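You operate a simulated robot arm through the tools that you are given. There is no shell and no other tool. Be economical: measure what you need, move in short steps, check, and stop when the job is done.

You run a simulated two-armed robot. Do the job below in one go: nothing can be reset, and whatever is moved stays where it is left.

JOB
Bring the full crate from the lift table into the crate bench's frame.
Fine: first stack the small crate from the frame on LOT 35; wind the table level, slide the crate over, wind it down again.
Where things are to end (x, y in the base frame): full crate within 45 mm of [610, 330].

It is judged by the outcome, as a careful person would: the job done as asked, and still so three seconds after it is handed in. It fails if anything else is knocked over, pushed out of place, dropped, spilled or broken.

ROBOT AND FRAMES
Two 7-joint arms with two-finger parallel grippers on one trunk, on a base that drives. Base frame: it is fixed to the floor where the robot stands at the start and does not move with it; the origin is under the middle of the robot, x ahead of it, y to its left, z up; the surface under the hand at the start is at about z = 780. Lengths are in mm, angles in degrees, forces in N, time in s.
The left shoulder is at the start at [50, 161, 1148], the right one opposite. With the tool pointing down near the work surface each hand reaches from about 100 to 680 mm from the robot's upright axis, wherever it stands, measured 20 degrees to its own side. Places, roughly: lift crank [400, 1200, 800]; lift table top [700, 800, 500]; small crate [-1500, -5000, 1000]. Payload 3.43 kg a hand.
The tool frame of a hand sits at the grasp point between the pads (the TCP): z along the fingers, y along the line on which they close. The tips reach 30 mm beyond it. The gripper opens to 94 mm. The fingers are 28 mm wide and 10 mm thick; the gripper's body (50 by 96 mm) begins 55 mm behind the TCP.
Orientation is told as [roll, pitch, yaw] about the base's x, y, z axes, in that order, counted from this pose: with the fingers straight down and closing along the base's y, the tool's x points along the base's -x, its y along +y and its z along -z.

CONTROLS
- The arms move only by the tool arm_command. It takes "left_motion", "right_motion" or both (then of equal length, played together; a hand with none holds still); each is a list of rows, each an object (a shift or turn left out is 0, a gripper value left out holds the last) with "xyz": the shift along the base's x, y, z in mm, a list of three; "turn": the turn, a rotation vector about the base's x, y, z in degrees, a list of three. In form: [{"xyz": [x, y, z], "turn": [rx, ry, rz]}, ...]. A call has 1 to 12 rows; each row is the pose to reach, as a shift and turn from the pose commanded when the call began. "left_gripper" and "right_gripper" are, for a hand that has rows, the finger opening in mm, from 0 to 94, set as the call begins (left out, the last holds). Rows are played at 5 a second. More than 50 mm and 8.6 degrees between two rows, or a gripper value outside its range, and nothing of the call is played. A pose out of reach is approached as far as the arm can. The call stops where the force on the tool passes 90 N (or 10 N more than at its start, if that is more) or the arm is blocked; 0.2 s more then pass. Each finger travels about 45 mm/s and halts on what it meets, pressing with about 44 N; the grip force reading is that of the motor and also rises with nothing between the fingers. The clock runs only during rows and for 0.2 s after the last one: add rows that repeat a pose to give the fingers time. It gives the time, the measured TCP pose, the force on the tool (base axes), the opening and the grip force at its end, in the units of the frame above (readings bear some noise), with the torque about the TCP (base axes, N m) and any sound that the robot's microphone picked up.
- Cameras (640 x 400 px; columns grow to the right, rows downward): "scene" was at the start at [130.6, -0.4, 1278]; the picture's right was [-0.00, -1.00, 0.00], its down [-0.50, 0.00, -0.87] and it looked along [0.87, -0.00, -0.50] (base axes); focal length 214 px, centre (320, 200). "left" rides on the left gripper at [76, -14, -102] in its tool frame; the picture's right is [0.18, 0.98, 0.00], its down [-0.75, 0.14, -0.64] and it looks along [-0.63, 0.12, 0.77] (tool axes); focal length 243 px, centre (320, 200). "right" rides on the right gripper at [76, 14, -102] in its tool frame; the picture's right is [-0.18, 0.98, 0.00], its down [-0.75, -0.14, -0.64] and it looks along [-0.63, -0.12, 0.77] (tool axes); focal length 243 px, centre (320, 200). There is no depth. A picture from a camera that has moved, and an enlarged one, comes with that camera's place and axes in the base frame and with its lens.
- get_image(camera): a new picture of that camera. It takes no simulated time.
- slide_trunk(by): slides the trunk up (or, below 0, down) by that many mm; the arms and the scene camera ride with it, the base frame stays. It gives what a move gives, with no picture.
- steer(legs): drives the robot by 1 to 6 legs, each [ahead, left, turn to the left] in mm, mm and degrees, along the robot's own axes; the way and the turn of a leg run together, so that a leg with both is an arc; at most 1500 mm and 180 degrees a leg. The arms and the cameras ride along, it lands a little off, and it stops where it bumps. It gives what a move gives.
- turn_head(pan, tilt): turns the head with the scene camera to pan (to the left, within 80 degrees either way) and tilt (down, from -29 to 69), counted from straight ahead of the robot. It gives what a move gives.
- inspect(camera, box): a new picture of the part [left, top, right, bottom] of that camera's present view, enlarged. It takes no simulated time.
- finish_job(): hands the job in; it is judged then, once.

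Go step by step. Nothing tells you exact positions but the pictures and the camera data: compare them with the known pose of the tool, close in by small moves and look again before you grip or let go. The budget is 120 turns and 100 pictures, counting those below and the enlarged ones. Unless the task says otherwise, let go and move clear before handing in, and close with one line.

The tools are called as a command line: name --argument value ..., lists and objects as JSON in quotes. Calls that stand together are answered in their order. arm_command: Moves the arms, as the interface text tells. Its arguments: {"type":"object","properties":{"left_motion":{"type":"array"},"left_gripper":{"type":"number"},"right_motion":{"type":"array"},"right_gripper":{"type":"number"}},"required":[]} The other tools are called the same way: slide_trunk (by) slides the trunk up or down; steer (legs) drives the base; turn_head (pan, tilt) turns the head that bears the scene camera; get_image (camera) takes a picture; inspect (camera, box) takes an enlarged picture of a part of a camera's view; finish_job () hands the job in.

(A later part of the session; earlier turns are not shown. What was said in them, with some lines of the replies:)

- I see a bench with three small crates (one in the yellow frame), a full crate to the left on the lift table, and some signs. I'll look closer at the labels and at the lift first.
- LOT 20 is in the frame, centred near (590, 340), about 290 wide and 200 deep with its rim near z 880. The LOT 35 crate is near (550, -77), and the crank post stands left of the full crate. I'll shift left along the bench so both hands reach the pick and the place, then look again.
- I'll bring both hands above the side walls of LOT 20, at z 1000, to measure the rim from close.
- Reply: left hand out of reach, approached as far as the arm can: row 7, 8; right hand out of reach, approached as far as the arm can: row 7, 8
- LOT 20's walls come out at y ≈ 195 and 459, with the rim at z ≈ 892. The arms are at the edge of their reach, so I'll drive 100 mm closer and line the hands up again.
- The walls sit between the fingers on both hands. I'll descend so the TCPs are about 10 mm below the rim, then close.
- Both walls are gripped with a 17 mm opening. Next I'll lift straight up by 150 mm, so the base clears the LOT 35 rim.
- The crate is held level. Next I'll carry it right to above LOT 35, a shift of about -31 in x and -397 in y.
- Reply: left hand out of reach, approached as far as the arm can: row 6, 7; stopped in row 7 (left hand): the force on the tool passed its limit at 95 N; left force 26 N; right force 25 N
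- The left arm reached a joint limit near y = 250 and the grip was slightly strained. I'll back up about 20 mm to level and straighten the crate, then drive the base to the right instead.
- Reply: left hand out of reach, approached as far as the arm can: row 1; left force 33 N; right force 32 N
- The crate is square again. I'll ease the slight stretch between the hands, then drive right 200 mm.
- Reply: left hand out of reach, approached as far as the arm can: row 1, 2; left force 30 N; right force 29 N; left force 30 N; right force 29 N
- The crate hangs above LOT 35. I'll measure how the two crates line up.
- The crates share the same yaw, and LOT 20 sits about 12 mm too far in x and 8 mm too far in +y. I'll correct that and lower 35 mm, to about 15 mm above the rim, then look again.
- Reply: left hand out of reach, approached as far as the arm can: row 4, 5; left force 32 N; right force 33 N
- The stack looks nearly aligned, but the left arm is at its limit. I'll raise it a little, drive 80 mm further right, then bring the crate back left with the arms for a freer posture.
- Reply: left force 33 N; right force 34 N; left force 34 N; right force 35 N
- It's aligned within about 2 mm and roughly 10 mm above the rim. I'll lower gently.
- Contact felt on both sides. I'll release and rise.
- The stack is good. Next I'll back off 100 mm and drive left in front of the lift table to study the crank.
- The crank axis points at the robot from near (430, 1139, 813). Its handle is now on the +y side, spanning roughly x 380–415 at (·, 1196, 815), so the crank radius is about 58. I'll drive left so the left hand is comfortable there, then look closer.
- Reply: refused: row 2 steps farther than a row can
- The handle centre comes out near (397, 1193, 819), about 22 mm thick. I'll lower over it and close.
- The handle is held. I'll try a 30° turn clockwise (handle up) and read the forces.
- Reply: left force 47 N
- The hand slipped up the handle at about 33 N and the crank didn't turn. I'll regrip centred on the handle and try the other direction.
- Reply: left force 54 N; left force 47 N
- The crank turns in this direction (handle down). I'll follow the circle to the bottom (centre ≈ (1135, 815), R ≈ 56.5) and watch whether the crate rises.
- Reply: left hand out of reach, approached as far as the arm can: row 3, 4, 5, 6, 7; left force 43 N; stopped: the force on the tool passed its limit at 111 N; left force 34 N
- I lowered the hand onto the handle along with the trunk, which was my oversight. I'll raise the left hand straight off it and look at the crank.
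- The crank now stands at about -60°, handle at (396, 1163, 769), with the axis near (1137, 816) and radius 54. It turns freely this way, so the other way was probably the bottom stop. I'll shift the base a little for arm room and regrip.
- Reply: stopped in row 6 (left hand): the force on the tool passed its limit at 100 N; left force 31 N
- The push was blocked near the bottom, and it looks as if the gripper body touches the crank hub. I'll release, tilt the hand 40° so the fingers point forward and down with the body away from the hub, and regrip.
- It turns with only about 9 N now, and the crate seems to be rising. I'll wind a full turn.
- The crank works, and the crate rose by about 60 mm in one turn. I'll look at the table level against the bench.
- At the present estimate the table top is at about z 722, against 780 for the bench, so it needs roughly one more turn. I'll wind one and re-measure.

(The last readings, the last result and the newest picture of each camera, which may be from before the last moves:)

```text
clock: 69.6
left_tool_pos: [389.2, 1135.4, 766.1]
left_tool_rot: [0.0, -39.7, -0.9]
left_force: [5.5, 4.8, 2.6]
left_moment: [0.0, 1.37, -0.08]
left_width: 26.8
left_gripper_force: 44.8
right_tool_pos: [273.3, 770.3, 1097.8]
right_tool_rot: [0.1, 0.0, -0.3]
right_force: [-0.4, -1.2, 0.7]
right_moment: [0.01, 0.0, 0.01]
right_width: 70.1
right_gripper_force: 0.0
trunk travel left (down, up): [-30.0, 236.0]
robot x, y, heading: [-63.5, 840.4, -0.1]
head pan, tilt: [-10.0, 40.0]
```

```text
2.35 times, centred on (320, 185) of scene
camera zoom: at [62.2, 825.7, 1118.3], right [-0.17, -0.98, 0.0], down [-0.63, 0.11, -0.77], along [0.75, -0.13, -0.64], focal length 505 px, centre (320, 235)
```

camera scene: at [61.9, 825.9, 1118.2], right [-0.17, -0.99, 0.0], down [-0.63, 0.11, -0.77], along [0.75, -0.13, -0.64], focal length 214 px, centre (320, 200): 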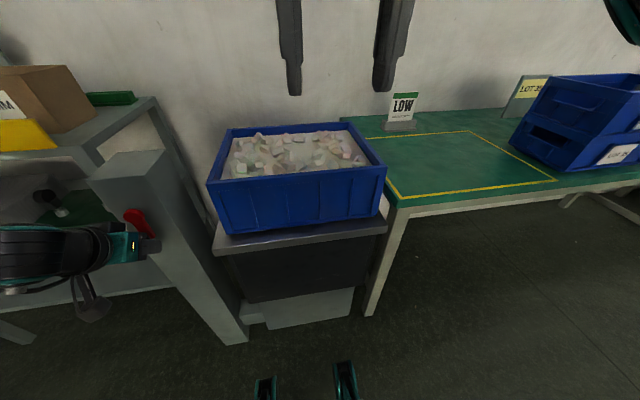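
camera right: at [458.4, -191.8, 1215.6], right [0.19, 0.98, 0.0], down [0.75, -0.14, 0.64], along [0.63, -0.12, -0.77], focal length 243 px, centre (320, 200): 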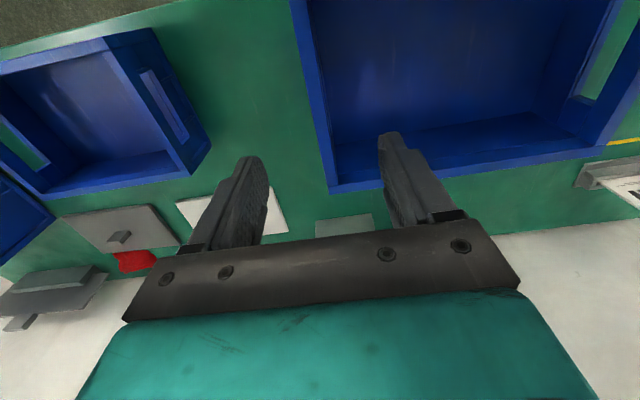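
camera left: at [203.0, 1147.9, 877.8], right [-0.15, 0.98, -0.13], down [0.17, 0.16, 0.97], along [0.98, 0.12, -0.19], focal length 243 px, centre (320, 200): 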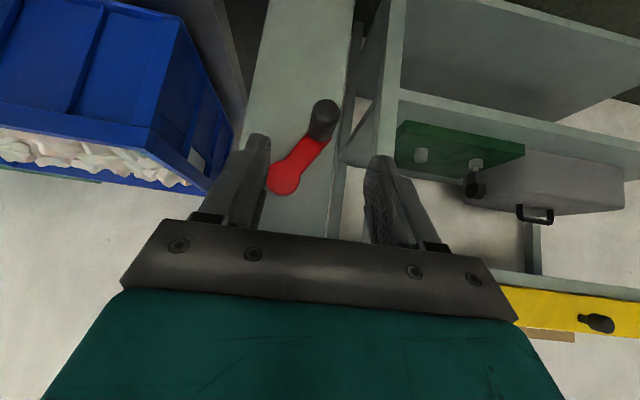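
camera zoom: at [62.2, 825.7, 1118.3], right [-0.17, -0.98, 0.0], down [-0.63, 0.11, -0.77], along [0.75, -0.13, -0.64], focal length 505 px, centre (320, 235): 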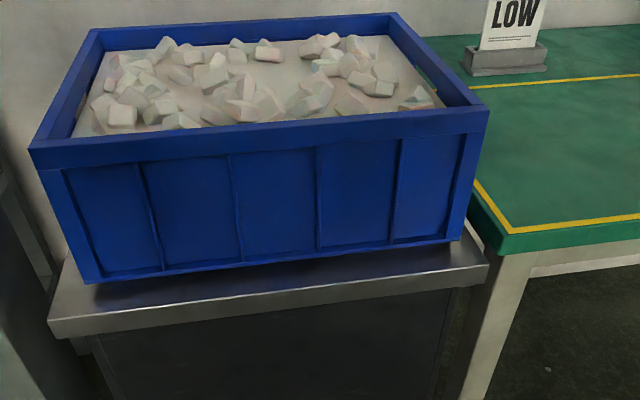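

I need an exact level check, so I'll bring the right hand low in front of the gap with its camera level and look along the two edges.

arm_command --right_motion '[{"xyz": [6, -18, -36], "turn": [0, -5.6, 0]}, {"xyz": [12, -36, -72], "turn": [0, -11.2, 0]}, {"xyz": [18, -54, -108], "turn": [0, -16.8, 0]}, {"xyz": [24, -72, -144], "turn": [0, -22.4, 0]}, {"xyz": [30, -90, -180], "turn": [0, -28, 0]}, {"xyz": [36, -108, -216], "turn": [0, -33.6, 0]}, {"xyz": [42, -126, -252], "turn": [0, -39.2, 0]}, {"xyz": [48, -144, -288], "turn": [0, -44.8, 0]}, {"xyz": [53, -160, -322], "turn": [0, -50, 0]}, {"xyz": [53, -160, -322], "turn": [0, -50, 0]}]'

get_image --camera "right"

```text
clock: 71.8
left_tool_pos: [389.4, 1139.3, 765.8]
left_tool_rot: [0.3, -39.6, -0.9]
left_force: [-1.0, 0.3, -3.5]
left_moment: [0.0, 0.28, 0.01]
left_width: 27.0
left_gripper_force: 44.9
right_tool_pos: [336.1, 609.5, 786.0]
right_tool_rot: [0.4, -49.9, -0.4]
right_force: [-0.4, 1.1, -0.2]
right_moment: [0.02, -0.01, -0.03]
right_width: 70.1
right_gripper_force: 0.0
right hand out of reach, approached as far as the arm can: row 7, 8, 9, 10
trunk travel left (down, up): [-30.0, 236.0]
robot x, y, heading: [-62.8, 839.8, 0.0]
head pan, tilt: [-10.0, 40.0]
```

```text
32 pictures are left
camera right: at [210.4, 623.7, 794.9], right [0.12, 0.98, 0.15], down [0.0, -0.15, 0.99], along [0.99, -0.12, -0.01], focal length 243 px, centre (320, 200)
```

right: 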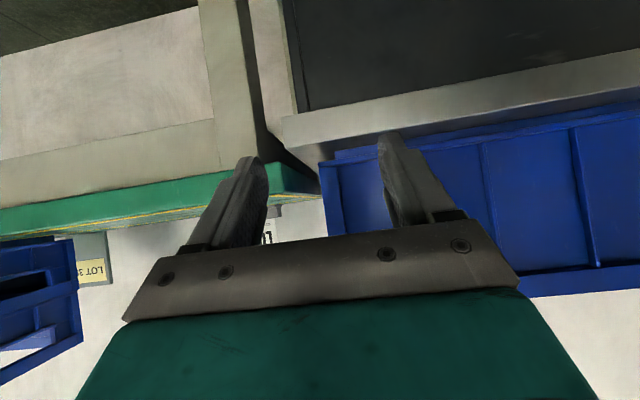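

inspect --camera "right" --box '[200, 90, 420, 230]'

```text
2.86 times, centred on (310, 160) of right
camera zoom: at [210.4, 623.7, 794.9], right [0.12, 0.98, 0.15], down [0.0, -0.15, 0.99], along [0.99, -0.12, -0.01], focal length 693 px, centre (349, 314)
```

zoom: 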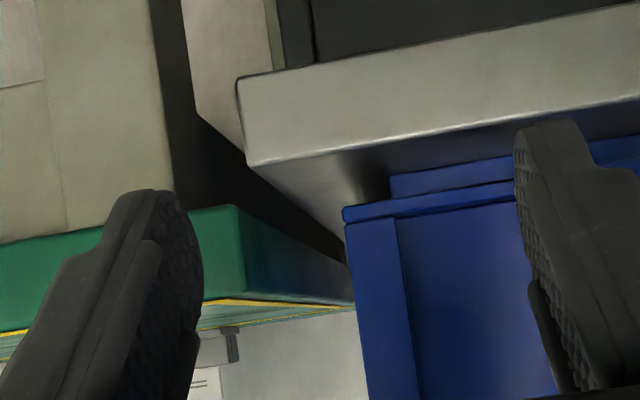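

Triangulating with both cameras gives the table top at z ≈ 737 and the bench at ≈ 782, with about 55 mm of lift per turn. So roughly 0.8 turn is left; I'll wind 290° and check in the same view.

arm_command --left_motion '[{"xyz": [0, -25.8, 7.9]}, {"xyz": [0, -44.6, 26.8]}, {"xyz": [0, -51.5, 52.5]}, {"xyz": [0, -44.6, 78.2]}, {"xyz": [0, -25.8, 97.1]}, {"xyz": [0, 0, 104]}, {"xyz": [0, 25.8, 97.1]}, {"xyz": [0, 44.6, 78.2]}, {"xyz": [0, 51.5, 52.5]}, {"xyz": [0, 48.4, 34.9]}, {"xyz": [0, 48.4, 34.9]}]'

inspect --camera "right" --box '[200, 120, 420, 260]'

```text
clock: 74.2
left_tool_pos: [389.2, 1187.3, 798.4]
left_tool_rot: [0.4, -39.4, -0.7]
left_force: [0.8, 16.5, -3.8]
left_moment: [0.03, -0.4, -0.22]
left_width: 26.8
left_gripper_force: 45.3
right_tool_pos: [337.7, 610.1, 787.4]
right_tool_rot: [0.3, -49.8, -0.1]
right_force: [0.8, 0.2, 0.0]
right_moment: [0.02, 0.0, 0.0]
right_width: 69.9
right_gripper_force: 0.1
trunk travel left (down, up): [-30.0, 236.0]
robot x, y, heading: [-60.6, 840.6, 0.1]
head pan, tilt: [-10.0, 40.0]
```

```text
2.86 times, centred on (310, 190) of right
camera zoom: at [210.7, 624.5, 795.3], right [0.12, 0.98, 0.14], down [0.0, -0.14, 0.99], along [0.99, -0.12, -0.01], focal length 693 px, centre (349, 229)
```

zoom: 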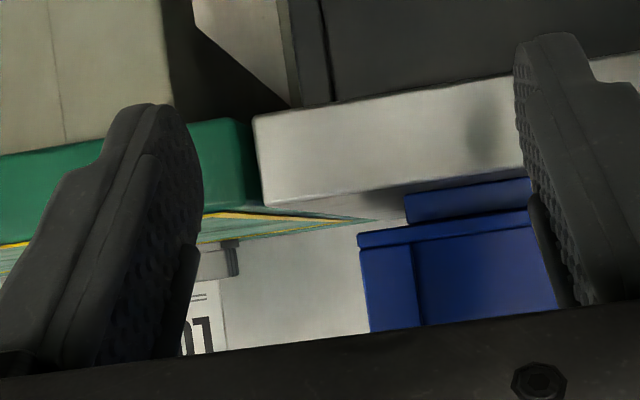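

inspect --camera "right" --box '[265, 165, 325, 205]'

```text
10.00 times, centred on (295, 185) of right
camera zoom: at [210.7, 624.5, 795.3], right [0.12, 0.98, 0.14], down [0.0, -0.14, 0.99], along [0.99, -0.12, -0.01], focal length 2426 px, centre (570, 350)
```

zoom: 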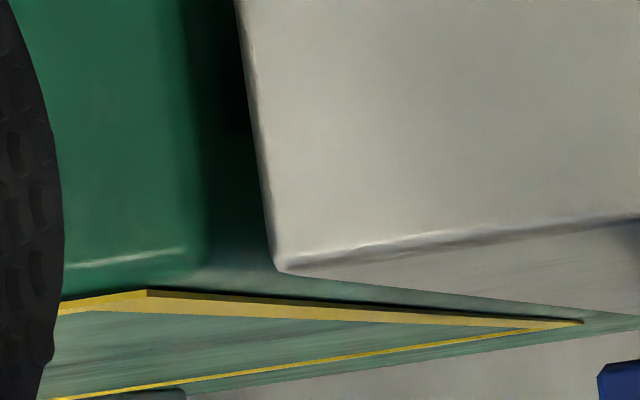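

The table top matches the bench within about 1 mm (781–782). I'll let go of the crank, back out, raise both hands and check that the table stays.

arm_command --left_motion '[{"xyz": [0, 0, 0]}, {"xyz": [0, 0, 0]}, {"xyz": [0, 0, 0]}, {"xyz": [-20, 0, 24]}, {"xyz": [-45, 0, 54]}, {"xyz": [-75, 0, 85]}, {"xyz": [-90, 0, 125]}]' --left_gripper 60

inspect --camera "right" --box '[265, 165, 325, 205]'

inspect --camera "scene" --box '[180, 60, 440, 260]'

```text
clock: 75.8
left_tool_pos: [298.3, 1185.8, 925.5]
left_tool_rot: [0.3, -39.7, -1.0]
left_force: [-0.1, -0.6, -0.1]
left_moment: [0.0, -0.01, 0.01]
left_width: 60.0
left_gripper_force: 0.1
right_tool_pos: [335.7, 610.1, 786.0]
right_tool_rot: [0.4, -49.9, -0.3]
right_force: [0.7, 0.4, -0.4]
right_moment: [0.02, -0.01, 0.01]
right_width: 70.1
right_gripper_force: 0.0
trunk travel left (down, up): [-30.0, 236.0]
robot x, y, heading: [-63.7, 840.2, -0.2]
head pan, tilt: [-10.0, 40.0]
```

```text
10.00 times, centred on (295, 185) of right
camera zoom: at [210.4, 623.7, 795.3], right [0.12, 0.98, 0.14], down [0.0, -0.15, 0.99], along [0.99, -0.12, -0.01], focal length 2426 px, centre (570, 350)
```

zoom: 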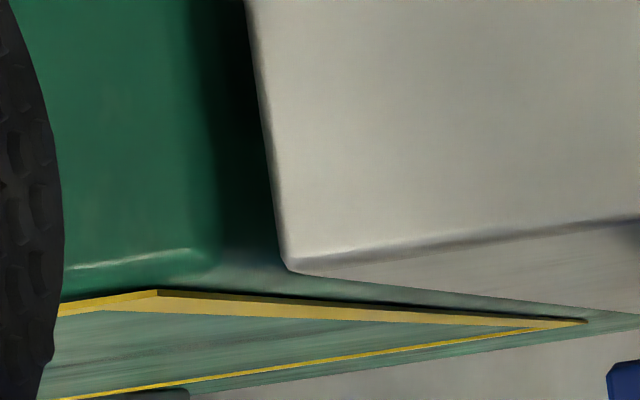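

```text
2.00 times, centred on (310, 160) of scene
camera zoom: at [61.8, 825.8, 1118.2], right [-0.17, -0.98, 0.0], down [-0.63, 0.11, -0.77], along [0.75, -0.13, -0.64], focal length 429 px, centre (340, 280)
```

zoom: 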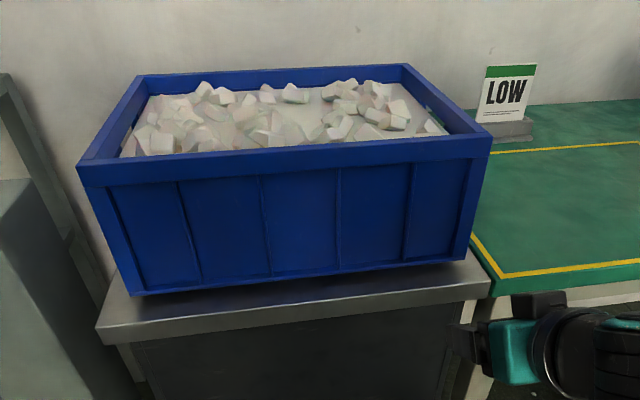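

The table holds. The crate spans about x 466–751, y 597–998 with its rim at z 947, so its centre is near (608, 797) and it needs to go about 467 mm in -y. I'll straighten both hands up high, then move the base.

arm_command --left_motion '[{"xyz": [0, 0, 25], "turn": [0, 5, 0]}, {"xyz": [0, 0, 50], "turn": [0, 10, 0]}, {"xyz": [0, 0, 75], "turn": [0, 15, 0]}, {"xyz": [0, 0, 100], "turn": [0, 20, 0]}, {"xyz": [0, 0, 125], "turn": [0, 25, 0]}, {"xyz": [0, 0, 150], "turn": [0, 30, 0]}, {"xyz": [0, 0, 170], "turn": [0, 35, 0]}, {"xyz": [0, 0, 170], "turn": [0, 39.7, 0]}, {"xyz": [0, 0, 170], "turn": [0, 39.7, 0]}]' --right_motion '[{"xyz": [-10, 0, 36], "turn": [0, 5.6, 0]}, {"xyz": [-20, 0, 72], "turn": [0, 11.2, 0]}, {"xyz": [-30, 0, 108], "turn": [0, 16.8, 0]}, {"xyz": [-30, 20, 144], "turn": [0, 22.4, 0]}, {"xyz": [-30, 40, 180], "turn": [0, 28, 0]}, {"xyz": [-30, 60, 216], "turn": [0, 33.6, 0]}, {"xyz": [-30, 80, 252], "turn": [0, 39.2, 0]}, {"xyz": [-30, 90, 288], "turn": [0, 44.8, 0]}, {"xyz": [-30, 90, 322], "turn": [0, 50, 0]}]'

arm_command --left_motion '[{"turn": [0, 0, -8]}, {"turn": [0, 0, -16]}, {"turn": [0, 0, -24]}, {"turn": [0, 0, -32]}, {"turn": [0, 0, -40]}, {"turn": [0, 0, -48]}, {"turn": [0, 0, -56]}, {"turn": [0, 0, -64]}, {"turn": [0, 0, -72]}, {"turn": [0, 0, -80]}, {"turn": [0, 0, -88]}, {"turn": [0, 0, -89.5]}]'

```text
clock: 77.8
left_tool_pos: [299.0, 1186.9, 1096.0]
left_tool_rot: [-0.2, 0.1, -0.8]
left_force: [0.7, -0.4, -0.1]
left_moment: [-0.01, -0.03, -0.02]
left_width: 60.0
left_gripper_force: 0.1
right_tool_pos: [306.2, 698.4, 1107.9]
right_tool_rot: [0.1, 0.0, -0.2]
right_force: [0.0, -0.6, -0.3]
right_moment: [0.04, -0.02, 0.0]
right_width: 70.0
right_gripper_force: 0.1
right hand out of reach, approached as far as the arm can: row 1, 2, 3
trunk travel left (down, up): [-30.0, 236.0]
robot x, y, heading: [-66.0, 839.8, 0.3]
head pan, tilt: [-10.0, 40.0]
```

```text
clock: 80.4
left_tool_pos: [168.0, 1011.6, 1049.0]
left_tool_rot: [-0.3, 0.1, -90.1]
left_force: [0.6, -0.4, -0.2]
left_moment: [0.01, 0.02, 0.01]
left_width: 59.9
left_gripper_force: 0.0
left hand out of reach, approached as far as the arm can: row 4, 5, 6, 7, 8, 9, 10, 11, 12
right_tool_pos: [305.7, 698.8, 1108.3]
right_tool_rot: [0.1, -0.1, -0.2]
right_force: [0.3, 0.1, -0.7]
right_moment: [0.05, 0.02, -0.01]
right_width: 69.8
right_gripper_force: 0.1
trunk travel left (down, up): [-30.0, 236.0]
robot x, y, heading: [-60.1, 838.3, 0.1]
head pan, tilt: [-10.0, 40.0]
```

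Turning that way runs into the wrist limit. I'll turn back and try the opposite way.

arm_command --left_motion '[{"turn": [0, 0, 8]}, {"turn": [0, 0, 16]}, {"turn": [0, 0, 24]}, {"turn": [0, 0, 32]}, {"turn": [0, 0, 40]}, {"turn": [0, 0, 48]}, {"turn": [0, 0, 56]}, {"turn": [0, 0, 64]}, {"turn": [0, 0, 72]}, {"turn": [0, 0, 80]}, {"turn": [0, 0, 88]}, {"turn": [0, 0, 90]}]'

arm_command --left_motion '[{"turn": [0, 0, 8]}, {"turn": [0, 0, 16]}, {"turn": [0, 0, 24]}, {"turn": [0, 0, 32]}, {"turn": [0, 0, 40]}, {"turn": [0, 0, 48]}, {"turn": [0, 0, 56]}, {"turn": [0, 0, 64]}, {"turn": [0, 0, 72]}, {"turn": [0, 0, 80]}, {"turn": [0, 0, 88]}, {"turn": [0, 0, 90]}]'

```text
clock: 83.0
left_tool_pos: [171.5, 1010.7, 1047.1]
left_tool_rot: [-0.3, 0.0, -0.1]
left_force: [0.2, 0.3, 0.2]
left_moment: [0.01, -0.02, 0.0]
left_width: 59.9
left_gripper_force: 0.0
right_tool_pos: [305.0, 698.0, 1108.9]
right_tool_rot: [0.0, 0.0, -0.2]
right_force: [0.4, 1.0, 0.2]
right_moment: [0.04, -0.01, 0.02]
right_width: 69.9
right_gripper_force: 0.0
trunk travel left (down, up): [-30.0, 236.0]
robot x, y, heading: [-59.8, 838.7, 0.1]
head pan, tilt: [-10.0, 40.0]
```

```text
clock: 85.6
left_tool_pos: [172.0, 1011.4, 1048.1]
left_tool_rot: [-0.3, 0.0, 89.9]
left_force: [0.0, -0.2, -0.8]
left_moment: [-0.02, 0.02, -0.02]
left_width: 59.9
left_gripper_force: 0.2
right_tool_pos: [304.8, 698.5, 1109.0]
right_tool_rot: [0.1, -0.1, -0.1]
right_force: [-0.1, -0.4, 0.4]
right_moment: [-0.02, -0.03, 0.02]
right_width: 69.9
right_gripper_force: 0.0
trunk travel left (down, up): [-30.0, 236.0]
robot x, y, heading: [-62.2, 841.3, 0.1]
head pan, tilt: [-10.0, 40.0]
```

This way works. Now I'll drive to about (100, 690) and bring the left hand over to the far left end of the crate.

steer --legs '[[0, -150, 0], [160, 0, 0]]'

arm_command --left_motion '[{"xyz": [30, 20, 10]}, {"xyz": [60, 40, 10]}, {"xyz": [95, 60, 10]}, {"xyz": [130, 80, 10]}, {"xyz": [165, 100, 10]}, {"xyz": [200, 120, 10]}, {"xyz": [235, 145, 10]}, {"xyz": [265, 170, 10]}, {"xyz": [276, 185, 10]}, {"xyz": [276, 185, 10]}]' --left_gripper 94

turn_head --pan 25 --tilt 30

get_image --camera "scene"

get_image --camera "left"

```text
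clock: 88.6
left_tool_pos: [330.6, 860.8, 1048.6]
left_tool_rot: [-0.3, 0.0, 89.8]
left_force: [-0.2, 0.4, 0.3]
left_moment: [-0.02, 0.02, 0.0]
left_width: 60.0
left_gripper_force: 0.0
right_tool_pos: [464.5, 547.4, 1108.8]
right_tool_rot: [0.1, 0.0, -0.4]
right_force: [-0.4, -0.2, 0.6]
right_moment: [0.01, 0.0, 0.03]
right_width: 69.7
right_gripper_force: 0.1
trunk travel left (down, up): [-30.0, 236.0]
robot x, y, heading: [95.9, 689.3, 0.1]
head pan, tilt: [-10.0, 40.0]
```

```text
clock: 90.8
left_tool_pos: [606.4, 1044.4, 1057.1]
left_tool_rot: [-0.3, -0.1, 89.6]
left_force: [-0.3, 0.2, -0.1]
left_moment: [-0.01, 0.05, -0.01]
left_width: 94.1
left_gripper_force: 0.1
right_tool_pos: [464.6, 548.4, 1108.6]
right_tool_rot: [0.2, -0.1, -0.3]
right_force: [-0.2, -0.2, -0.6]
right_moment: [-0.02, -0.02, -0.01]
right_width: 70.1
right_gripper_force: 0.0
trunk travel left (down, up): [-30.0, 236.0]
robot x, y, heading: [96.3, 686.3, 0.0]
head pan, tilt: [-10.0, 40.0]
```

```text
clock: 91.8
left_tool_pos: [606.2, 1043.7, 1057.4]
left_tool_rot: [-0.3, 0.0, 89.7]
left_force: [-0.6, -0.4, -1.0]
left_moment: [0.0, 0.02, 0.01]
left_width: 94.0
left_gripper_force: 0.0
right_tool_pos: [464.5, 547.2, 1108.2]
right_tool_rot: [0.2, 0.0, -0.3]
right_force: [-0.7, 0.1, -0.4]
right_moment: [-0.02, 0.0, 0.04]
right_width: 69.9
right_gripper_force: 0.1
trunk travel left (down, up): [-30.0, 236.0]
robot x, y, heading: [93.1, 687.2, 0.2]
head pan, tilt: [25.0, 30.0]
```

```text
26 pictures are left
camera scene: at [219.0, 727.8, 1133.6], right [0.42, -0.91, 0.0], down [-0.45, -0.21, -0.87], along [0.79, 0.36, -0.5], focal length 214 px, centre (320, 200)
```

scene: 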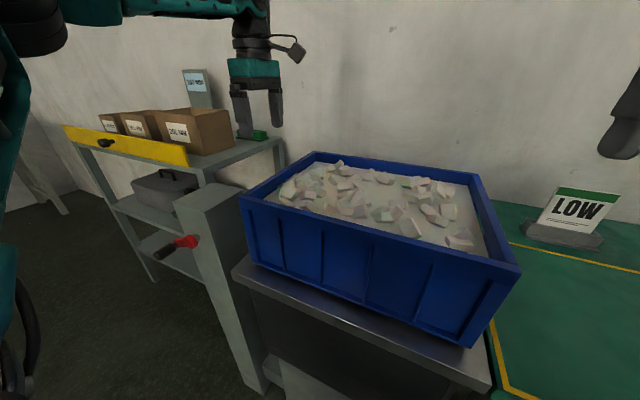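

```text
25 pictures are left
camera left: at [618.8, 968.2, 1160.2], right [-0.98, -0.18, -0.01], down [-0.14, 0.75, 0.64], along [-0.11, 0.63, -0.77], focal length 243 px, centre (320, 200)
```

left: 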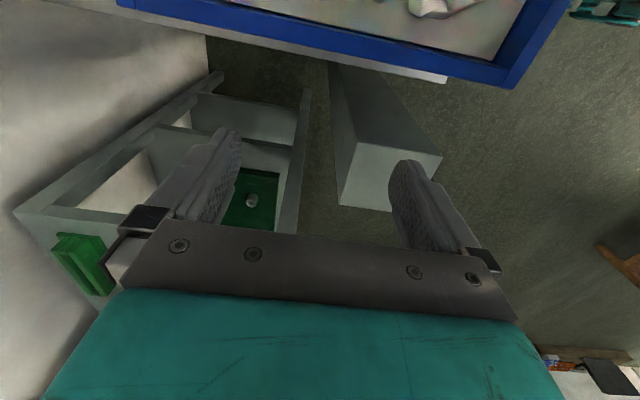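

The crate's left rim is at y ≈ 1002 and the post is clear (from y ≈ 1088). I'll lower the open hand beside the wall and make contact.

arm_command --left_motion '[{"xyz": [0, 0, -40]}, {"xyz": [0, 0, -80]}, {"xyz": [0, 0, -120]}, {"xyz": [0, 0, -150]}, {"xyz": [0, -10, -150]}, {"xyz": [0, -20, -150]}, {"xyz": [0, -30, -150]}, {"xyz": [0, -40, -150]}, {"xyz": [0, -50, -150]}, {"xyz": [0, -50, -150]}]'

get_image --camera "scene"

```text
clock: 94.0
left_tool_pos: [605.8, 994.8, 908.2]
left_tool_rot: [-0.3, 0.0, 89.8]
left_force: [1.5, 9.6, -0.3]
left_moment: [-0.17, -0.09, 0.51]
left_width: 94.1
left_gripper_force: 0.0
right_tool_pos: [464.2, 548.5, 1107.9]
right_tool_rot: [0.1, -0.1, -0.2]
right_force: [-0.1, -0.1, -0.5]
right_moment: [0.01, -0.01, -0.01]
right_width: 70.3
right_gripper_force: 0.0
trunk travel left (down, up): [-30.0, 236.0]
robot x, y, heading: [95.8, 684.6, -0.0]
head pan, tilt: [25.0, 30.0]
```

```text
24 pictures are left
camera scene: at [219.0, 728.6, 1133.5], right [0.42, -0.91, 0.0], down [-0.45, -0.21, -0.87], along [0.79, 0.37, -0.5], focal length 214 px, centre (320, 200)
```

scene: 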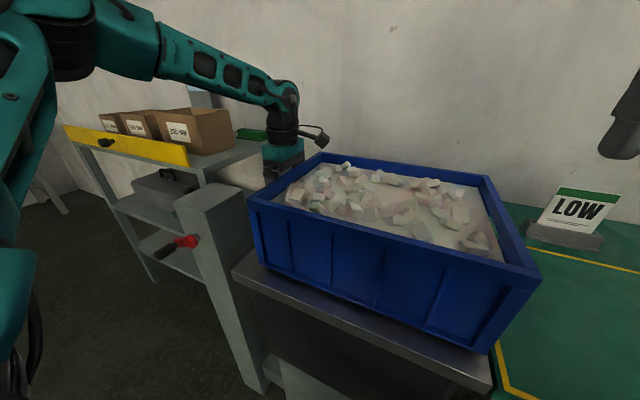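

The crate slides easily, with about 10 N. I'll push on with the arm, watching the crossing onto the bench.

arm_command --left_motion '[{"xyz": [0, -12, 0]}, {"xyz": [0, -24, 0]}, {"xyz": [0, -36, 0]}, {"xyz": [0, -48, 0]}, {"xyz": [0, -60, 0]}, {"xyz": [0, -72, 0]}, {"xyz": [0, -84, 0]}, {"xyz": [0, -96, 0]}, {"xyz": [0, -108, 0]}, {"xyz": [0, -120, 0]}, {"xyz": [0, -120, 0]}]'

turn_head --pan 0 --tilt 35

get_image --camera "scene"

```text
clock: 96.4
left_tool_pos: [607.0, 873.6, 907.3]
left_tool_rot: [-0.2, 0.0, 89.7]
left_force: [-0.5, 10.6, 0.7]
left_moment: [-0.2, 0.25, -0.17]
left_width: 94.1
left_gripper_force: 0.1
right_tool_pos: [463.6, 546.9, 1107.8]
right_tool_rot: [0.0, -0.1, -0.4]
right_force: [0.3, 0.3, -0.1]
right_moment: [-0.01, 0.01, 0.01]
right_width: 69.8
right_gripper_force: 0.1
trunk travel left (down, up): [-30.0, 236.0]
robot x, y, heading: [100.1, 686.1, 0.0]
head pan, tilt: [25.0, 30.0]
```

```text
clock: 97.3
left_tool_pos: [606.9, 875.7, 907.9]
left_tool_rot: [-0.2, 0.0, 89.6]
left_force: [-2.1, 8.9, -1.3]
left_moment: [-0.11, -0.04, -0.16]
left_width: 94.1
left_gripper_force: 0.1
right_tool_pos: [463.7, 548.2, 1107.4]
right_tool_rot: [0.2, -0.1, -0.3]
right_force: [0.9, -0.4, -0.6]
right_moment: [0.03, 0.03, 0.01]
right_width: 70.1
right_gripper_force: 0.2
trunk travel left (down, up): [-30.0, 236.0]
robot x, y, heading: [98.2, 690.8, -0.1]
head pan, tilt: [0.0, 35.0]
```

```text
23 pictures are left
camera scene: at [225.0, 690.4, 1125.8], right [0.0, -1.0, 0.0], down [-0.57, 0.0, -0.82], along [0.82, 0.0, -0.57], focal length 214 px, centre (320, 200)
```

scene: 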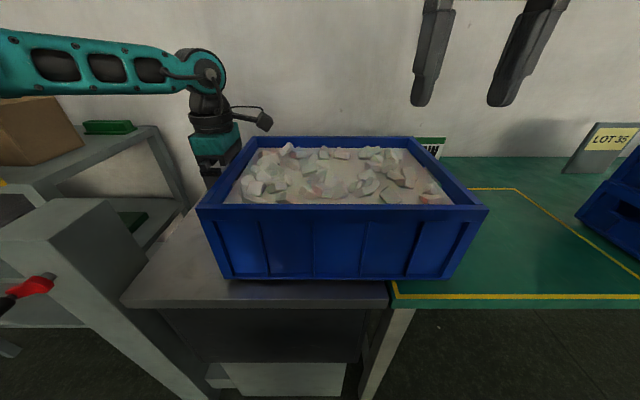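

The crate crossed onto the bench smoothly and squarely. Next I'll push by driving the base right 200 mm with the arm held.

steer --legs '[[0, -200, 0]]'

get_image --camera "scene"

```text
clock: 99.7
left_tool_pos: [606.3, 674.3, 909.2]
left_tool_rot: [-0.4, 0.1, 89.4]
left_force: [-0.3, 6.7, 0.9]
left_moment: [0.0, 0.01, 0.35]
left_width: 94.1
left_gripper_force: 0.1
right_tool_pos: [463.9, 346.7, 1108.5]
right_tool_rot: [0.1, -0.2, -0.4]
right_force: [-0.2, -0.7, -0.8]
right_moment: [0.04, 0.01, 0.0]
right_width: 70.2
right_gripper_force: 0.1
trunk travel left (down, up): [-30.0, 236.0]
robot x, y, heading: [95.7, 489.5, -0.2]
head pan, tilt: [0.0, 35.0]
```

```text
22 pictures are left
camera scene: at [224.6, 490.6, 1125.8], right [0.0, -1.0, 0.0], down [-0.57, 0.0, -0.82], along [0.82, 0.0, -0.57], focal length 214 px, centre (320, 200)
```

scene: 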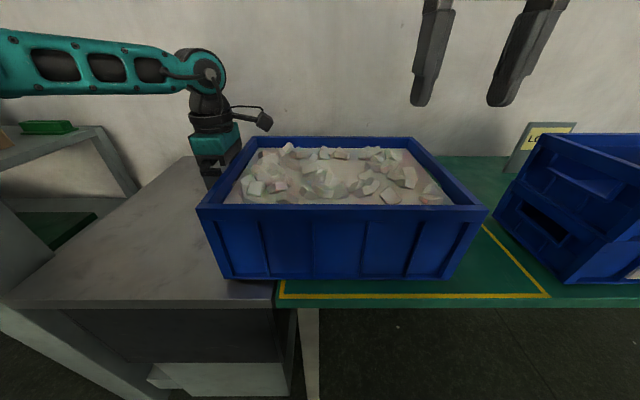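

steer --legs '[[0, -120, 0]]'

inspect --camera "scene" --box '[160, 110, 560, 330]'

```text
clock: 101.4
left_tool_pos: [605.7, 554.2, 908.1]
left_tool_rot: [-0.3, 0.2, 89.4]
left_force: [1.0, -0.4, -0.3]
left_moment: [-0.02, 0.01, -0.01]
left_width: 94.0
left_gripper_force: 0.1
right_tool_pos: [462.8, 228.2, 1108.6]
right_tool_rot: [0.1, -0.1, -0.5]
right_force: [-0.1, 1.0, -0.3]
right_moment: [0.01, -0.01, 0.0]
right_width: 69.8
right_gripper_force: 0.1
trunk travel left (down, up): [-30.0, 236.0]
robot x, y, heading: [99.0, 373.5, -0.2]
head pan, tilt: [0.0, 35.0]
```

```text
1.60 times, centred on (360, 220) of scene
camera zoom: at [224.4, 371.2, 1125.9], right [0.0, -1.0, 0.0], down [-0.57, 0.0, -0.82], along [0.82, 0.0, -0.57], focal length 343 px, centre (256, 168)
```

zoom: 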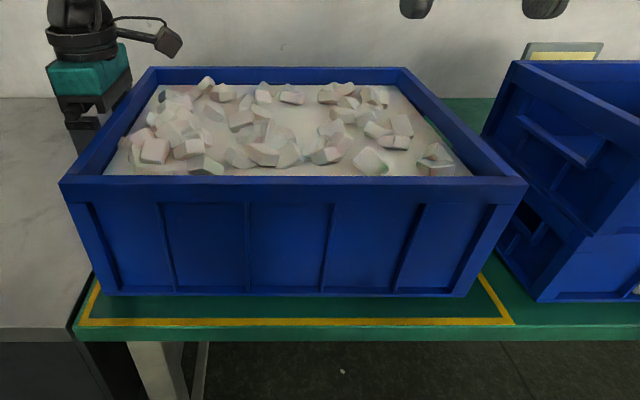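

The crate centre reads about (604, 338). I'll push one last 9 mm and then clear the hand.

arm_command --left_motion '[{"xyz": [0, -4, 0]}, {"xyz": [0, -9, 0]}, {"xyz": [0, -9, 0]}, {"xyz": [0, 10, 0]}, {"xyz": [0, 25, 0]}, {"xyz": [0, 25, 40]}, {"xyz": [0, 25, 80]}, {"xyz": [0, 25, 120]}, {"xyz": [0, 25, 150]}]'

inspect --camera "scene" --box '[160, 110, 560, 330]'

```text
clock: 103.4
left_tool_pos: [598.4, 586.0, 1056.1]
left_tool_rot: [-0.3, 0.1, 89.4]
left_force: [0.6, -0.3, -0.1]
left_moment: [-0.01, 0.0, 0.0]
left_width: 93.8
left_gripper_force: 0.0
left hand out of reach, approached as far as the arm can: row 9
right_tool_pos: [461.9, 228.1, 1108.9]
right_tool_rot: [0.1, 0.0, -0.4]
right_force: [-0.2, -0.3, -0.4]
right_moment: [-0.03, -0.02, -0.01]
right_width: 70.0
right_gripper_force: 0.1
trunk travel left (down, up): [-30.0, 236.0]
robot x, y, heading: [94.5, 369.5, 0.0]
head pan, tilt: [0.0, 35.0]
```

```text
1.60 times, centred on (360, 220) of scene
camera zoom: at [223.6, 371.1, 1126.0], right [0.0, -1.0, 0.0], down [-0.57, 0.0, -0.82], along [0.82, 0.0, -0.57], focal length 343 px, centre (256, 168)
```

zoom: 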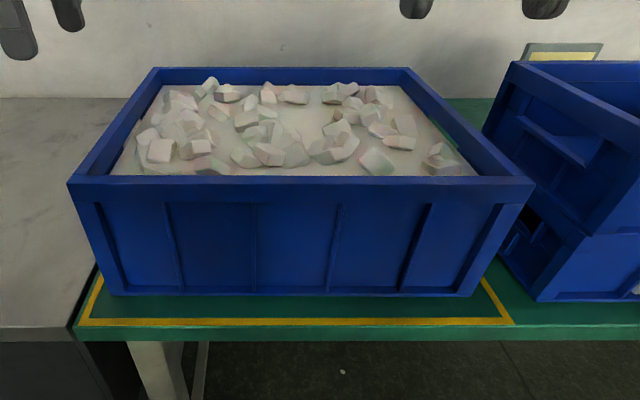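

The crate now sits at about (606, 331) in the frame. Next I go back to the crank to wind the table down again.

steer --legs '[[-160, 0, 0], [0, 470, 0]]'

arm_command --left_motion '[{"xyz": [-12, 11, 3], "turn": [0, 0, -8]}, {"xyz": [-24, 22, 6], "turn": [0, 0, -16]}, {"xyz": [-36, 33, 9], "turn": [0, 0, -24]}, {"xyz": [-48, 44, 12], "turn": [0, 0, -32]}, {"xyz": [-60, 55, 16], "turn": [0, 0, -40]}, {"xyz": [-72, 66, 20], "turn": [0, 0, -48]}, {"xyz": [-84, 77, 24], "turn": [0, 0, -56]}, {"xyz": [-96, 88, 28], "turn": [0, 0, -64]}, {"xyz": [-108, 99, 32], "turn": [0, 0, -72]}, {"xyz": [-120, 110, 36], "turn": [0, 0, -80]}, {"xyz": [-132, 121, 40], "turn": [0, 0, -87]}, {"xyz": [-139, 131, 40], "turn": [0, 0, -89.4]}]' --left_gripper 60

```text
clock: 109.1
left_tool_pos: [439.2, 1058.5, 1055.5]
left_tool_rot: [-0.3, 0.2, 89.4]
left_force: [0.5, -0.3, 0.0]
left_moment: [0.0, 0.0, -0.01]
left_width: 94.2
left_gripper_force: 0.1
right_tool_pos: [302.9, 700.7, 1108.2]
right_tool_rot: [0.0, -0.1, -0.5]
right_force: [-0.9, -0.7, -0.2]
right_moment: [0.02, 0.0, -0.01]
right_width: 69.9
right_gripper_force: 0.1
trunk travel left (down, up): [-30.0, 236.0]
robot x, y, heading: [-63.4, 845.2, -0.3]
head pan, tilt: [0.0, 35.0]
```

```text
clock: 111.7
left_tool_pos: [300.6, 1189.9, 1095.8]
left_tool_rot: [-0.4, 0.2, -0.2]
left_force: [0.8, -0.7, 1.3]
left_moment: [0.01, 0.03, 0.02]
left_width: 59.8
left_gripper_force: 0.0
right_tool_pos: [303.3, 699.3, 1106.9]
right_tool_rot: [0.1, -0.2, -0.5]
right_force: [0.6, 0.4, 0.1]
right_moment: [0.01, 0.01, -0.04]
right_width: 70.1
right_gripper_force: 0.0
trunk travel left (down, up): [-30.0, 236.0]
robot x, y, heading: [-64.9, 845.7, -0.1]
head pan, tilt: [0.0, 35.0]
```

arm_command --left_motion '[{"xyz": [0, 0, 0], "turn": [0, -5, 0]}, {"xyz": [0, 0, -20], "turn": [0, -10, 0]}, {"xyz": [0, 0, -45], "turn": [0, -15, 0]}, {"xyz": [0, 0, -70], "turn": [0, -20, 0]}, {"xyz": [0, 0, -95], "turn": [0, -25, 0]}, {"xyz": [0, -2, -120], "turn": [0, -30, 0]}, {"xyz": [0, -3, -145], "turn": [0, -35, 0]}, {"xyz": [0, -3, -170], "turn": [0, -40, 0]}, {"xyz": [0, -3, -170], "turn": [0, -40, 0]}]'

turn_head --pan 30 --tilt 35

inspect --camera "left" --box '[160, 0, 480, 200]'

inspect --camera "scene" --box '[230, 130, 430, 260]'

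```text
clock: 113.7
left_tool_pos: [300.3, 1186.2, 924.3]
left_tool_rot: [-0.3, -39.9, -0.1]
left_force: [0.5, -0.2, -0.4]
left_moment: [-0.01, 0.01, 0.02]
left_width: 59.9
left_gripper_force: 0.0
right_tool_pos: [302.9, 702.4, 1108.0]
right_tool_rot: [0.1, -0.1, -0.4]
right_force: [-0.1, -0.4, 0.7]
right_moment: [0.02, -0.02, 0.03]
right_width: 70.1
right_gripper_force: 0.1
trunk travel left (down, up): [-30.0, 236.0]
robot x, y, heading: [-66.2, 844.8, -0.3]
head pan, tilt: [0.0, 35.0]
```

```text
clock: 114.6
left_tool_pos: [301.2, 1186.7, 924.8]
left_tool_rot: [-0.2, -39.7, -0.1]
left_force: [0.4, -0.2, 0.2]
left_moment: [-0.02, 0.0, -0.01]
left_width: 60.1
left_gripper_force: 0.0
right_tool_pos: [304.1, 699.9, 1107.3]
right_tool_rot: [0.1, 0.0, -0.5]
right_force: [0.4, -0.4, 0.1]
right_moment: [0.01, 0.03, 0.0]
right_width: 69.8
right_gripper_force: 0.1
trunk travel left (down, up): [-30.0, 236.0]
robot x, y, heading: [-63.0, 841.5, -0.3]
head pan, tilt: [30.0, 35.0]
```

```text
2.00 times, centred on (320, 100) of left
camera zoom: at [176.7, 1172.8, 955.7], right [-0.14, 0.98, -0.12], down [0.17, 0.14, 0.98], along [0.98, 0.11, -0.19], focal length 485 px, centre (320, 400)
```

zoom: 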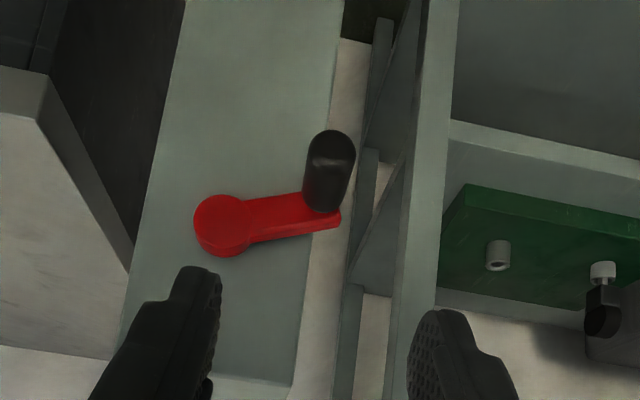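

```text
3.08 times, centred on (330, 195) of scene
camera zoom: at [53.1, 888.0, 1125.8], right [0.5, -0.87, 0.0], down [-0.5, -0.28, -0.82], along [0.71, 0.41, -0.57], focal length 660 px, centre (289, 215)
```

zoom: 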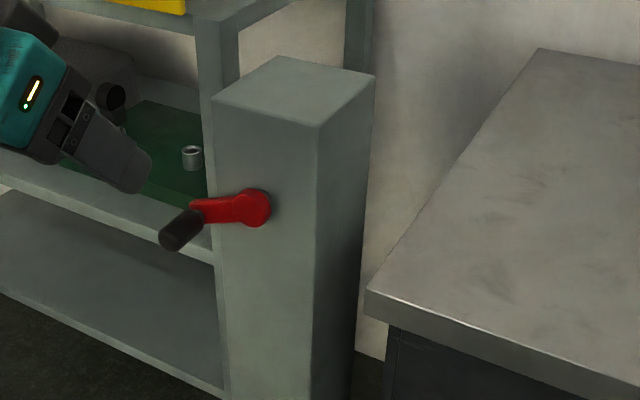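

The handle is where I left it. I'll approach and grip it again.

arm_command --left_motion '[{"xyz": [15, 0, -40]}, {"xyz": [45, 1, -71]}, {"xyz": [68, 1, -101]}, {"xyz": [88.5, 1, -126]}, {"xyz": [88.5, 1, -126]}]'

arm_command --left_motion '[{"xyz": [0, 0, 0]}, {"xyz": [0, 0, 0]}, {"xyz": [0, 0, 0]}, {"xyz": [0, 0, 0]}]' --left_gripper 0

```text
clock: 115.8
left_tool_pos: [388.6, 1187.3, 799.4]
left_tool_rot: [-0.4, -39.8, -0.1]
left_force: [0.2, -0.2, 0.3]
left_moment: [0.0, -0.01, 0.0]
left_width: 60.2
left_gripper_force: 0.0
right_tool_pos: [304.4, 699.5, 1107.6]
right_tool_rot: [0.1, -0.1, -0.5]
right_force: [-1.1, -0.2, -0.2]
right_moment: [0.03, -0.01, -0.04]
right_width: 69.9
right_gripper_force: 0.0
trunk travel left (down, up): [-30.0, 236.0]
robot x, y, heading: [-65.1, 848.0, -0.1]
head pan, tilt: [30.0, 35.0]
```

```text
clock: 116.8
left_tool_pos: [388.7, 1187.2, 799.4]
left_tool_rot: [-0.4, -39.8, -0.1]
left_force: [0.4, -2.8, -2.7]
left_moment: [-0.01, -0.57, 0.06]
left_width: 26.9
left_gripper_force: 45.1
right_tool_pos: [302.8, 701.2, 1108.4]
right_tool_rot: [0.1, -0.1, -0.6]
right_force: [0.4, 0.8, 0.5]
right_moment: [0.0, 0.0, -0.03]
right_width: 70.0
right_gripper_force: 0.2
trunk travel left (down, up): [-30.0, 236.0]
robot x, y, heading: [-62.2, 844.3, -0.2]
head pan, tilt: [30.0, 35.0]
```

arm_command --left_motion '[{"xyz": [0, 2.3, 26.8]}, {"xyz": [0, -9.1, 51.2]}, {"xyz": [0, -31.1, 66.7]}, {"xyz": [0, -57.9, 69]}, {"xyz": [0, -82.3, 57.6]}, {"xyz": [0, -97.8, 35.6]}, {"xyz": [0, -100.1, 8.8]}, {"xyz": [0, -88.7, -15.6]}, {"xyz": [0, -66.7, -31.1]}, {"xyz": [0, -39.9, -33.4]}, {"xyz": [0, -15.5, -22]}, {"xyz": [0, 0, 0]}]'

inspect --camera "scene" --box '[230, 130, 430, 260]'

```text
clock: 119.4
left_tool_pos: [389.5, 1186.7, 798.3]
left_tool_rot: [-0.3, -39.5, 0.0]
left_force: [-0.3, -9.1, -6.1]
left_moment: [0.0, -0.04, 0.31]
left_width: 26.3
left_gripper_force: 44.8
right_tool_pos: [303.3, 700.8, 1107.8]
right_tool_rot: [0.2, -0.1, -0.3]
right_force: [-0.4, 0.4, -0.6]
right_moment: [0.03, 0.01, 0.01]
right_width: 70.0
right_gripper_force: 0.0
trunk travel left (down, up): [-30.0, 236.0]
robot x, y, heading: [-62.9, 845.8, -0.3]
head pan, tilt: [30.0, 35.0]
```

```text
3.08 times, centred on (330, 195) of scene
camera zoom: at [53.5, 887.7, 1125.6], right [0.5, -0.87, 0.0], down [-0.5, -0.28, -0.82], along [0.71, 0.41, -0.57], focal length 660 px, centre (289, 215)
```

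zoom: 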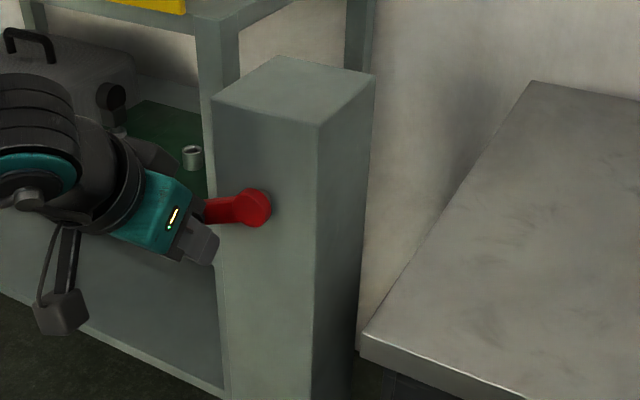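

The table is going down, so I'll wind two more turns.

arm_command --left_motion '[{"xyz": [0, 2.3, 26.8]}, {"xyz": [0, -9.1, 51.2]}, {"xyz": [0, -31.1, 66.7]}, {"xyz": [0, -57.9, 69]}, {"xyz": [0, -82.3, 57.6]}, {"xyz": [0, -97.8, 35.6]}, {"xyz": [0, -100.1, 8.8]}, {"xyz": [0, -88.7, -15.6]}, {"xyz": [0, -66.7, -31.1]}, {"xyz": [0, -39.9, -33.4]}, {"xyz": [0, -15.5, -22]}, {"xyz": [0, 0, 0]}]'

arm_command --left_motion '[{"xyz": [0, 2.3, 26.8]}, {"xyz": [0, -9.1, 51.2]}, {"xyz": [0, -31.1, 66.7]}, {"xyz": [0, -57.9, 69]}, {"xyz": [0, -82.3, 57.6]}, {"xyz": [0, -97.8, 35.6]}, {"xyz": [0, -100.1, 8.8]}, {"xyz": [0, -88.7, -15.6]}, {"xyz": [0, -66.7, -31.1]}, {"xyz": [0, -39.9, -33.4]}, {"xyz": [0, -15.5, -22]}, {"xyz": [0, 0, 0]}]'

get_image --camera "scene"

```text
clock: 122.0
left_tool_pos: [388.9, 1186.7, 797.9]
left_tool_rot: [-0.3, -39.7, 0.0]
left_force: [6.8, -11.3, -5.9]
left_moment: [-0.01, 0.06, 0.47]
left_width: 26.7
left_gripper_force: 45.4
right_tool_pos: [303.9, 700.1, 1108.2]
right_tool_rot: [0.1, 0.1, -0.6]
right_force: [0.5, 0.2, 0.2]
right_moment: [0.01, 0.0, -0.02]
right_width: 69.7
right_gripper_force: 0.0
trunk travel left (down, up): [-30.0, 236.0]
robot x, y, heading: [-61.9, 842.3, -0.2]
head pan, tilt: [30.0, 35.0]
```

```text
clock: 124.6
left_tool_pos: [389.8, 1186.5, 797.8]
left_tool_rot: [-0.3, -39.3, 0.0]
left_force: [1.0, -9.8, -7.3]
left_moment: [0.04, 0.13, 0.36]
left_width: 26.4
left_gripper_force: 45.0
right_tool_pos: [304.5, 700.0, 1108.7]
right_tool_rot: [0.1, -0.1, -0.4]
right_force: [-0.5, 0.0, -0.1]
right_moment: [-0.03, 0.01, 0.02]
right_width: 70.1
right_gripper_force: 0.0
trunk travel left (down, up): [-30.0, 236.0]
robot x, y, heading: [-63.9, 843.2, -0.1]
head pan, tilt: [30.0, 35.0]
```

```text
16 pictures are left
camera scene: at [53.6, 887.7, 1125.6], right [0.5, -0.87, 0.0], down [-0.5, -0.28, -0.82], along [0.71, 0.41, -0.57], focal length 214 px, centre (320, 200)
```

scene: 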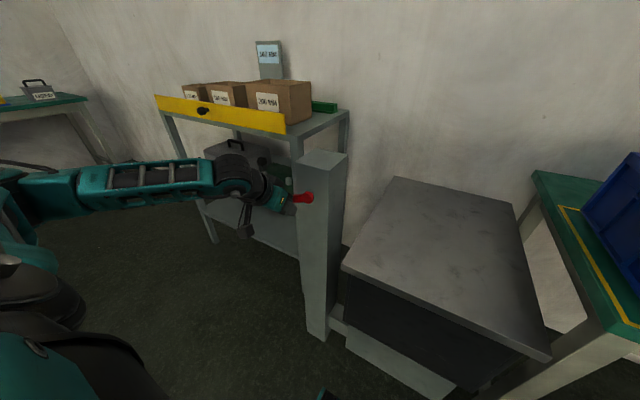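

It's nearly at the starting level. I'll turn the last 24° to the original crank position.

arm_command --left_motion '[{"xyz": [0, 2.5, 11]}, {"xyz": [0, 3, 21.5]}, {"xyz": [0, 3, 21.5]}]'

arm_command --left_motion '[{"xyz": [0, -1, 8]}, {"xyz": [0, -2.5, 14]}, {"xyz": [0, -2.5, 14]}]'

inspect --camera "scene" --box '[230, 130, 430, 260]'

```text
clock: 125.4
left_tool_pos: [388.4, 1191.8, 819.3]
left_tool_rot: [-0.2, -39.5, 0.1]
left_force: [-4.5, -2.6, -9.9]
left_moment: [0.02, 1.15, 0.02]
left_width: 26.6
left_gripper_force: 44.7
right_tool_pos: [303.8, 701.8, 1107.7]
right_tool_rot: [0.1, -0.1, -0.5]
right_force: [-0.3, 0.1, 0.3]
right_moment: [-0.01, 0.01, 0.0]
right_width: 69.9
right_gripper_force: 0.0
trunk travel left (down, up): [-30.0, 236.0]
robot x, y, heading: [-63.1, 847.9, -0.1]
head pan, tilt: [30.0, 35.0]
```

```text
clock: 126.2
left_tool_pos: [389.4, 1191.8, 827.0]
left_tool_rot: [-0.1, -38.8, 0.1]
left_force: [0.1, 10.3, -38.4]
left_moment: [0.04, -0.38, -0.09]
left_width: 26.9
left_gripper_force: 45.0
right_tool_pos: [306.7, 704.2, 1107.8]
right_tool_rot: [-0.1, 0.1, -0.4]
right_force: [0.3, 0.1, -0.1]
right_moment: [0.0, -0.01, -0.01]
right_width: 70.1
right_gripper_force: 0.1
trunk travel left (down, up): [-30.0, 236.0]
robot x, y, heading: [-65.2, 843.3, -0.3]
head pan, tilt: [30.0, 35.0]
```

```text
3.08 times, centred on (330, 195) of scene
camera zoom: at [55.5, 890.7, 1125.1], right [0.5, -0.87, 0.0], down [-0.5, -0.29, -0.82], along [0.71, 0.41, -0.58], focal length 660 px, centre (289, 215)
```

zoom: 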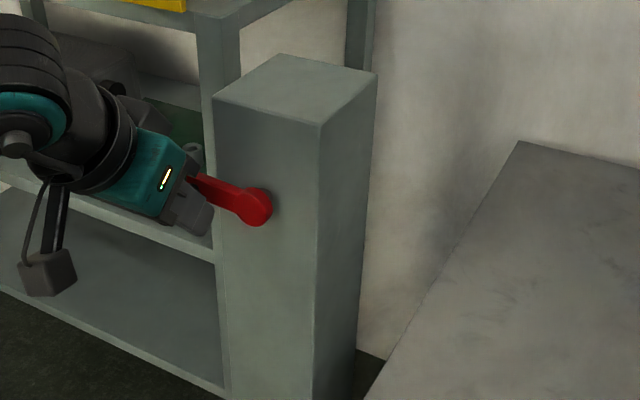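

The bottom stop is felt (38 N), so the table is down. I'll release, back out and check the final scene.

arm_command --left_motion '[{"xyz": [0, 0, -5]}, {"xyz": [0, 0, -5]}, {"xyz": [0, 0, -5]}, {"xyz": [-20, 0, 20]}, {"xyz": [-45, 0, 50]}, {"xyz": [-75, 0, 80]}, {"xyz": [-90, 0, 120]}]' --left_gripper 60

turn_head --pan -25 --tilt 30

get_image --camera "scene"

```text
clock: 127.8
left_tool_pos: [298.9, 1188.0, 955.0]
left_tool_rot: [-0.4, -39.8, 0.0]
left_force: [0.4, 0.7, 0.2]
left_moment: [-0.01, -0.02, 0.02]
left_width: 59.7
left_gripper_force: 0.0
right_tool_pos: [302.1, 701.7, 1108.5]
right_tool_rot: [0.1, -0.1, -0.4]
right_force: [0.0, 0.5, -0.8]
right_moment: [0.01, -0.01, 0.01]
right_width: 70.1
right_gripper_force: 0.0
trunk travel left (down, up): [-30.0, 236.0]
robot x, y, heading: [-67.0, 843.1, 0.2]
head pan, tilt: [30.0, 35.0]
```

```text
clock: 129.1
left_tool_pos: [298.8, 1187.9, 954.3]
left_tool_rot: [-0.3, -39.8, -0.1]
left_force: [-0.8, -0.3, 0.9]
left_moment: [-0.02, -0.02, -0.02]
left_width: 60.2
left_gripper_force: 0.1
right_tool_pos: [303.2, 701.2, 1108.6]
right_tool_rot: [0.1, 0.0, -0.5]
right_force: [-0.2, 0.2, -0.4]
right_moment: [0.03, -0.02, -0.02]
right_width: 69.7
right_gripper_force: 0.0
trunk travel left (down, up): [-30.0, 236.0]
robot x, y, heading: [-61.8, 843.1, -0.5]
head pan, tilt: [-25.0, 30.0]
```

```text
14 pictures are left
camera scene: at [58.6, 805.8, 1133.6], right [-0.43, -0.91, 0.0], down [-0.45, 0.21, -0.87], along [0.78, -0.37, -0.5], focal length 214 px, centre (320, 200)
```

scene: 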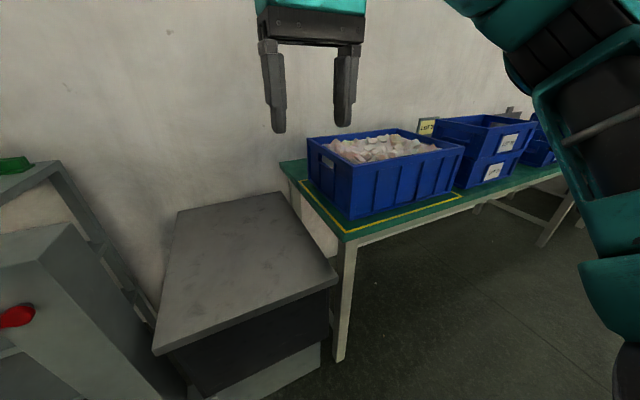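

The full crate sits in the frame, the small crates are stacked on LOT 35, the table is down and the hands are clear. I'm handing it in.

finish_job

```text
The job is handed in.
```

The full crate is in the frame at about (606, 331), LOT 20 is stacked on LOT 35, and the lift table is wound back down to its bottom stop.
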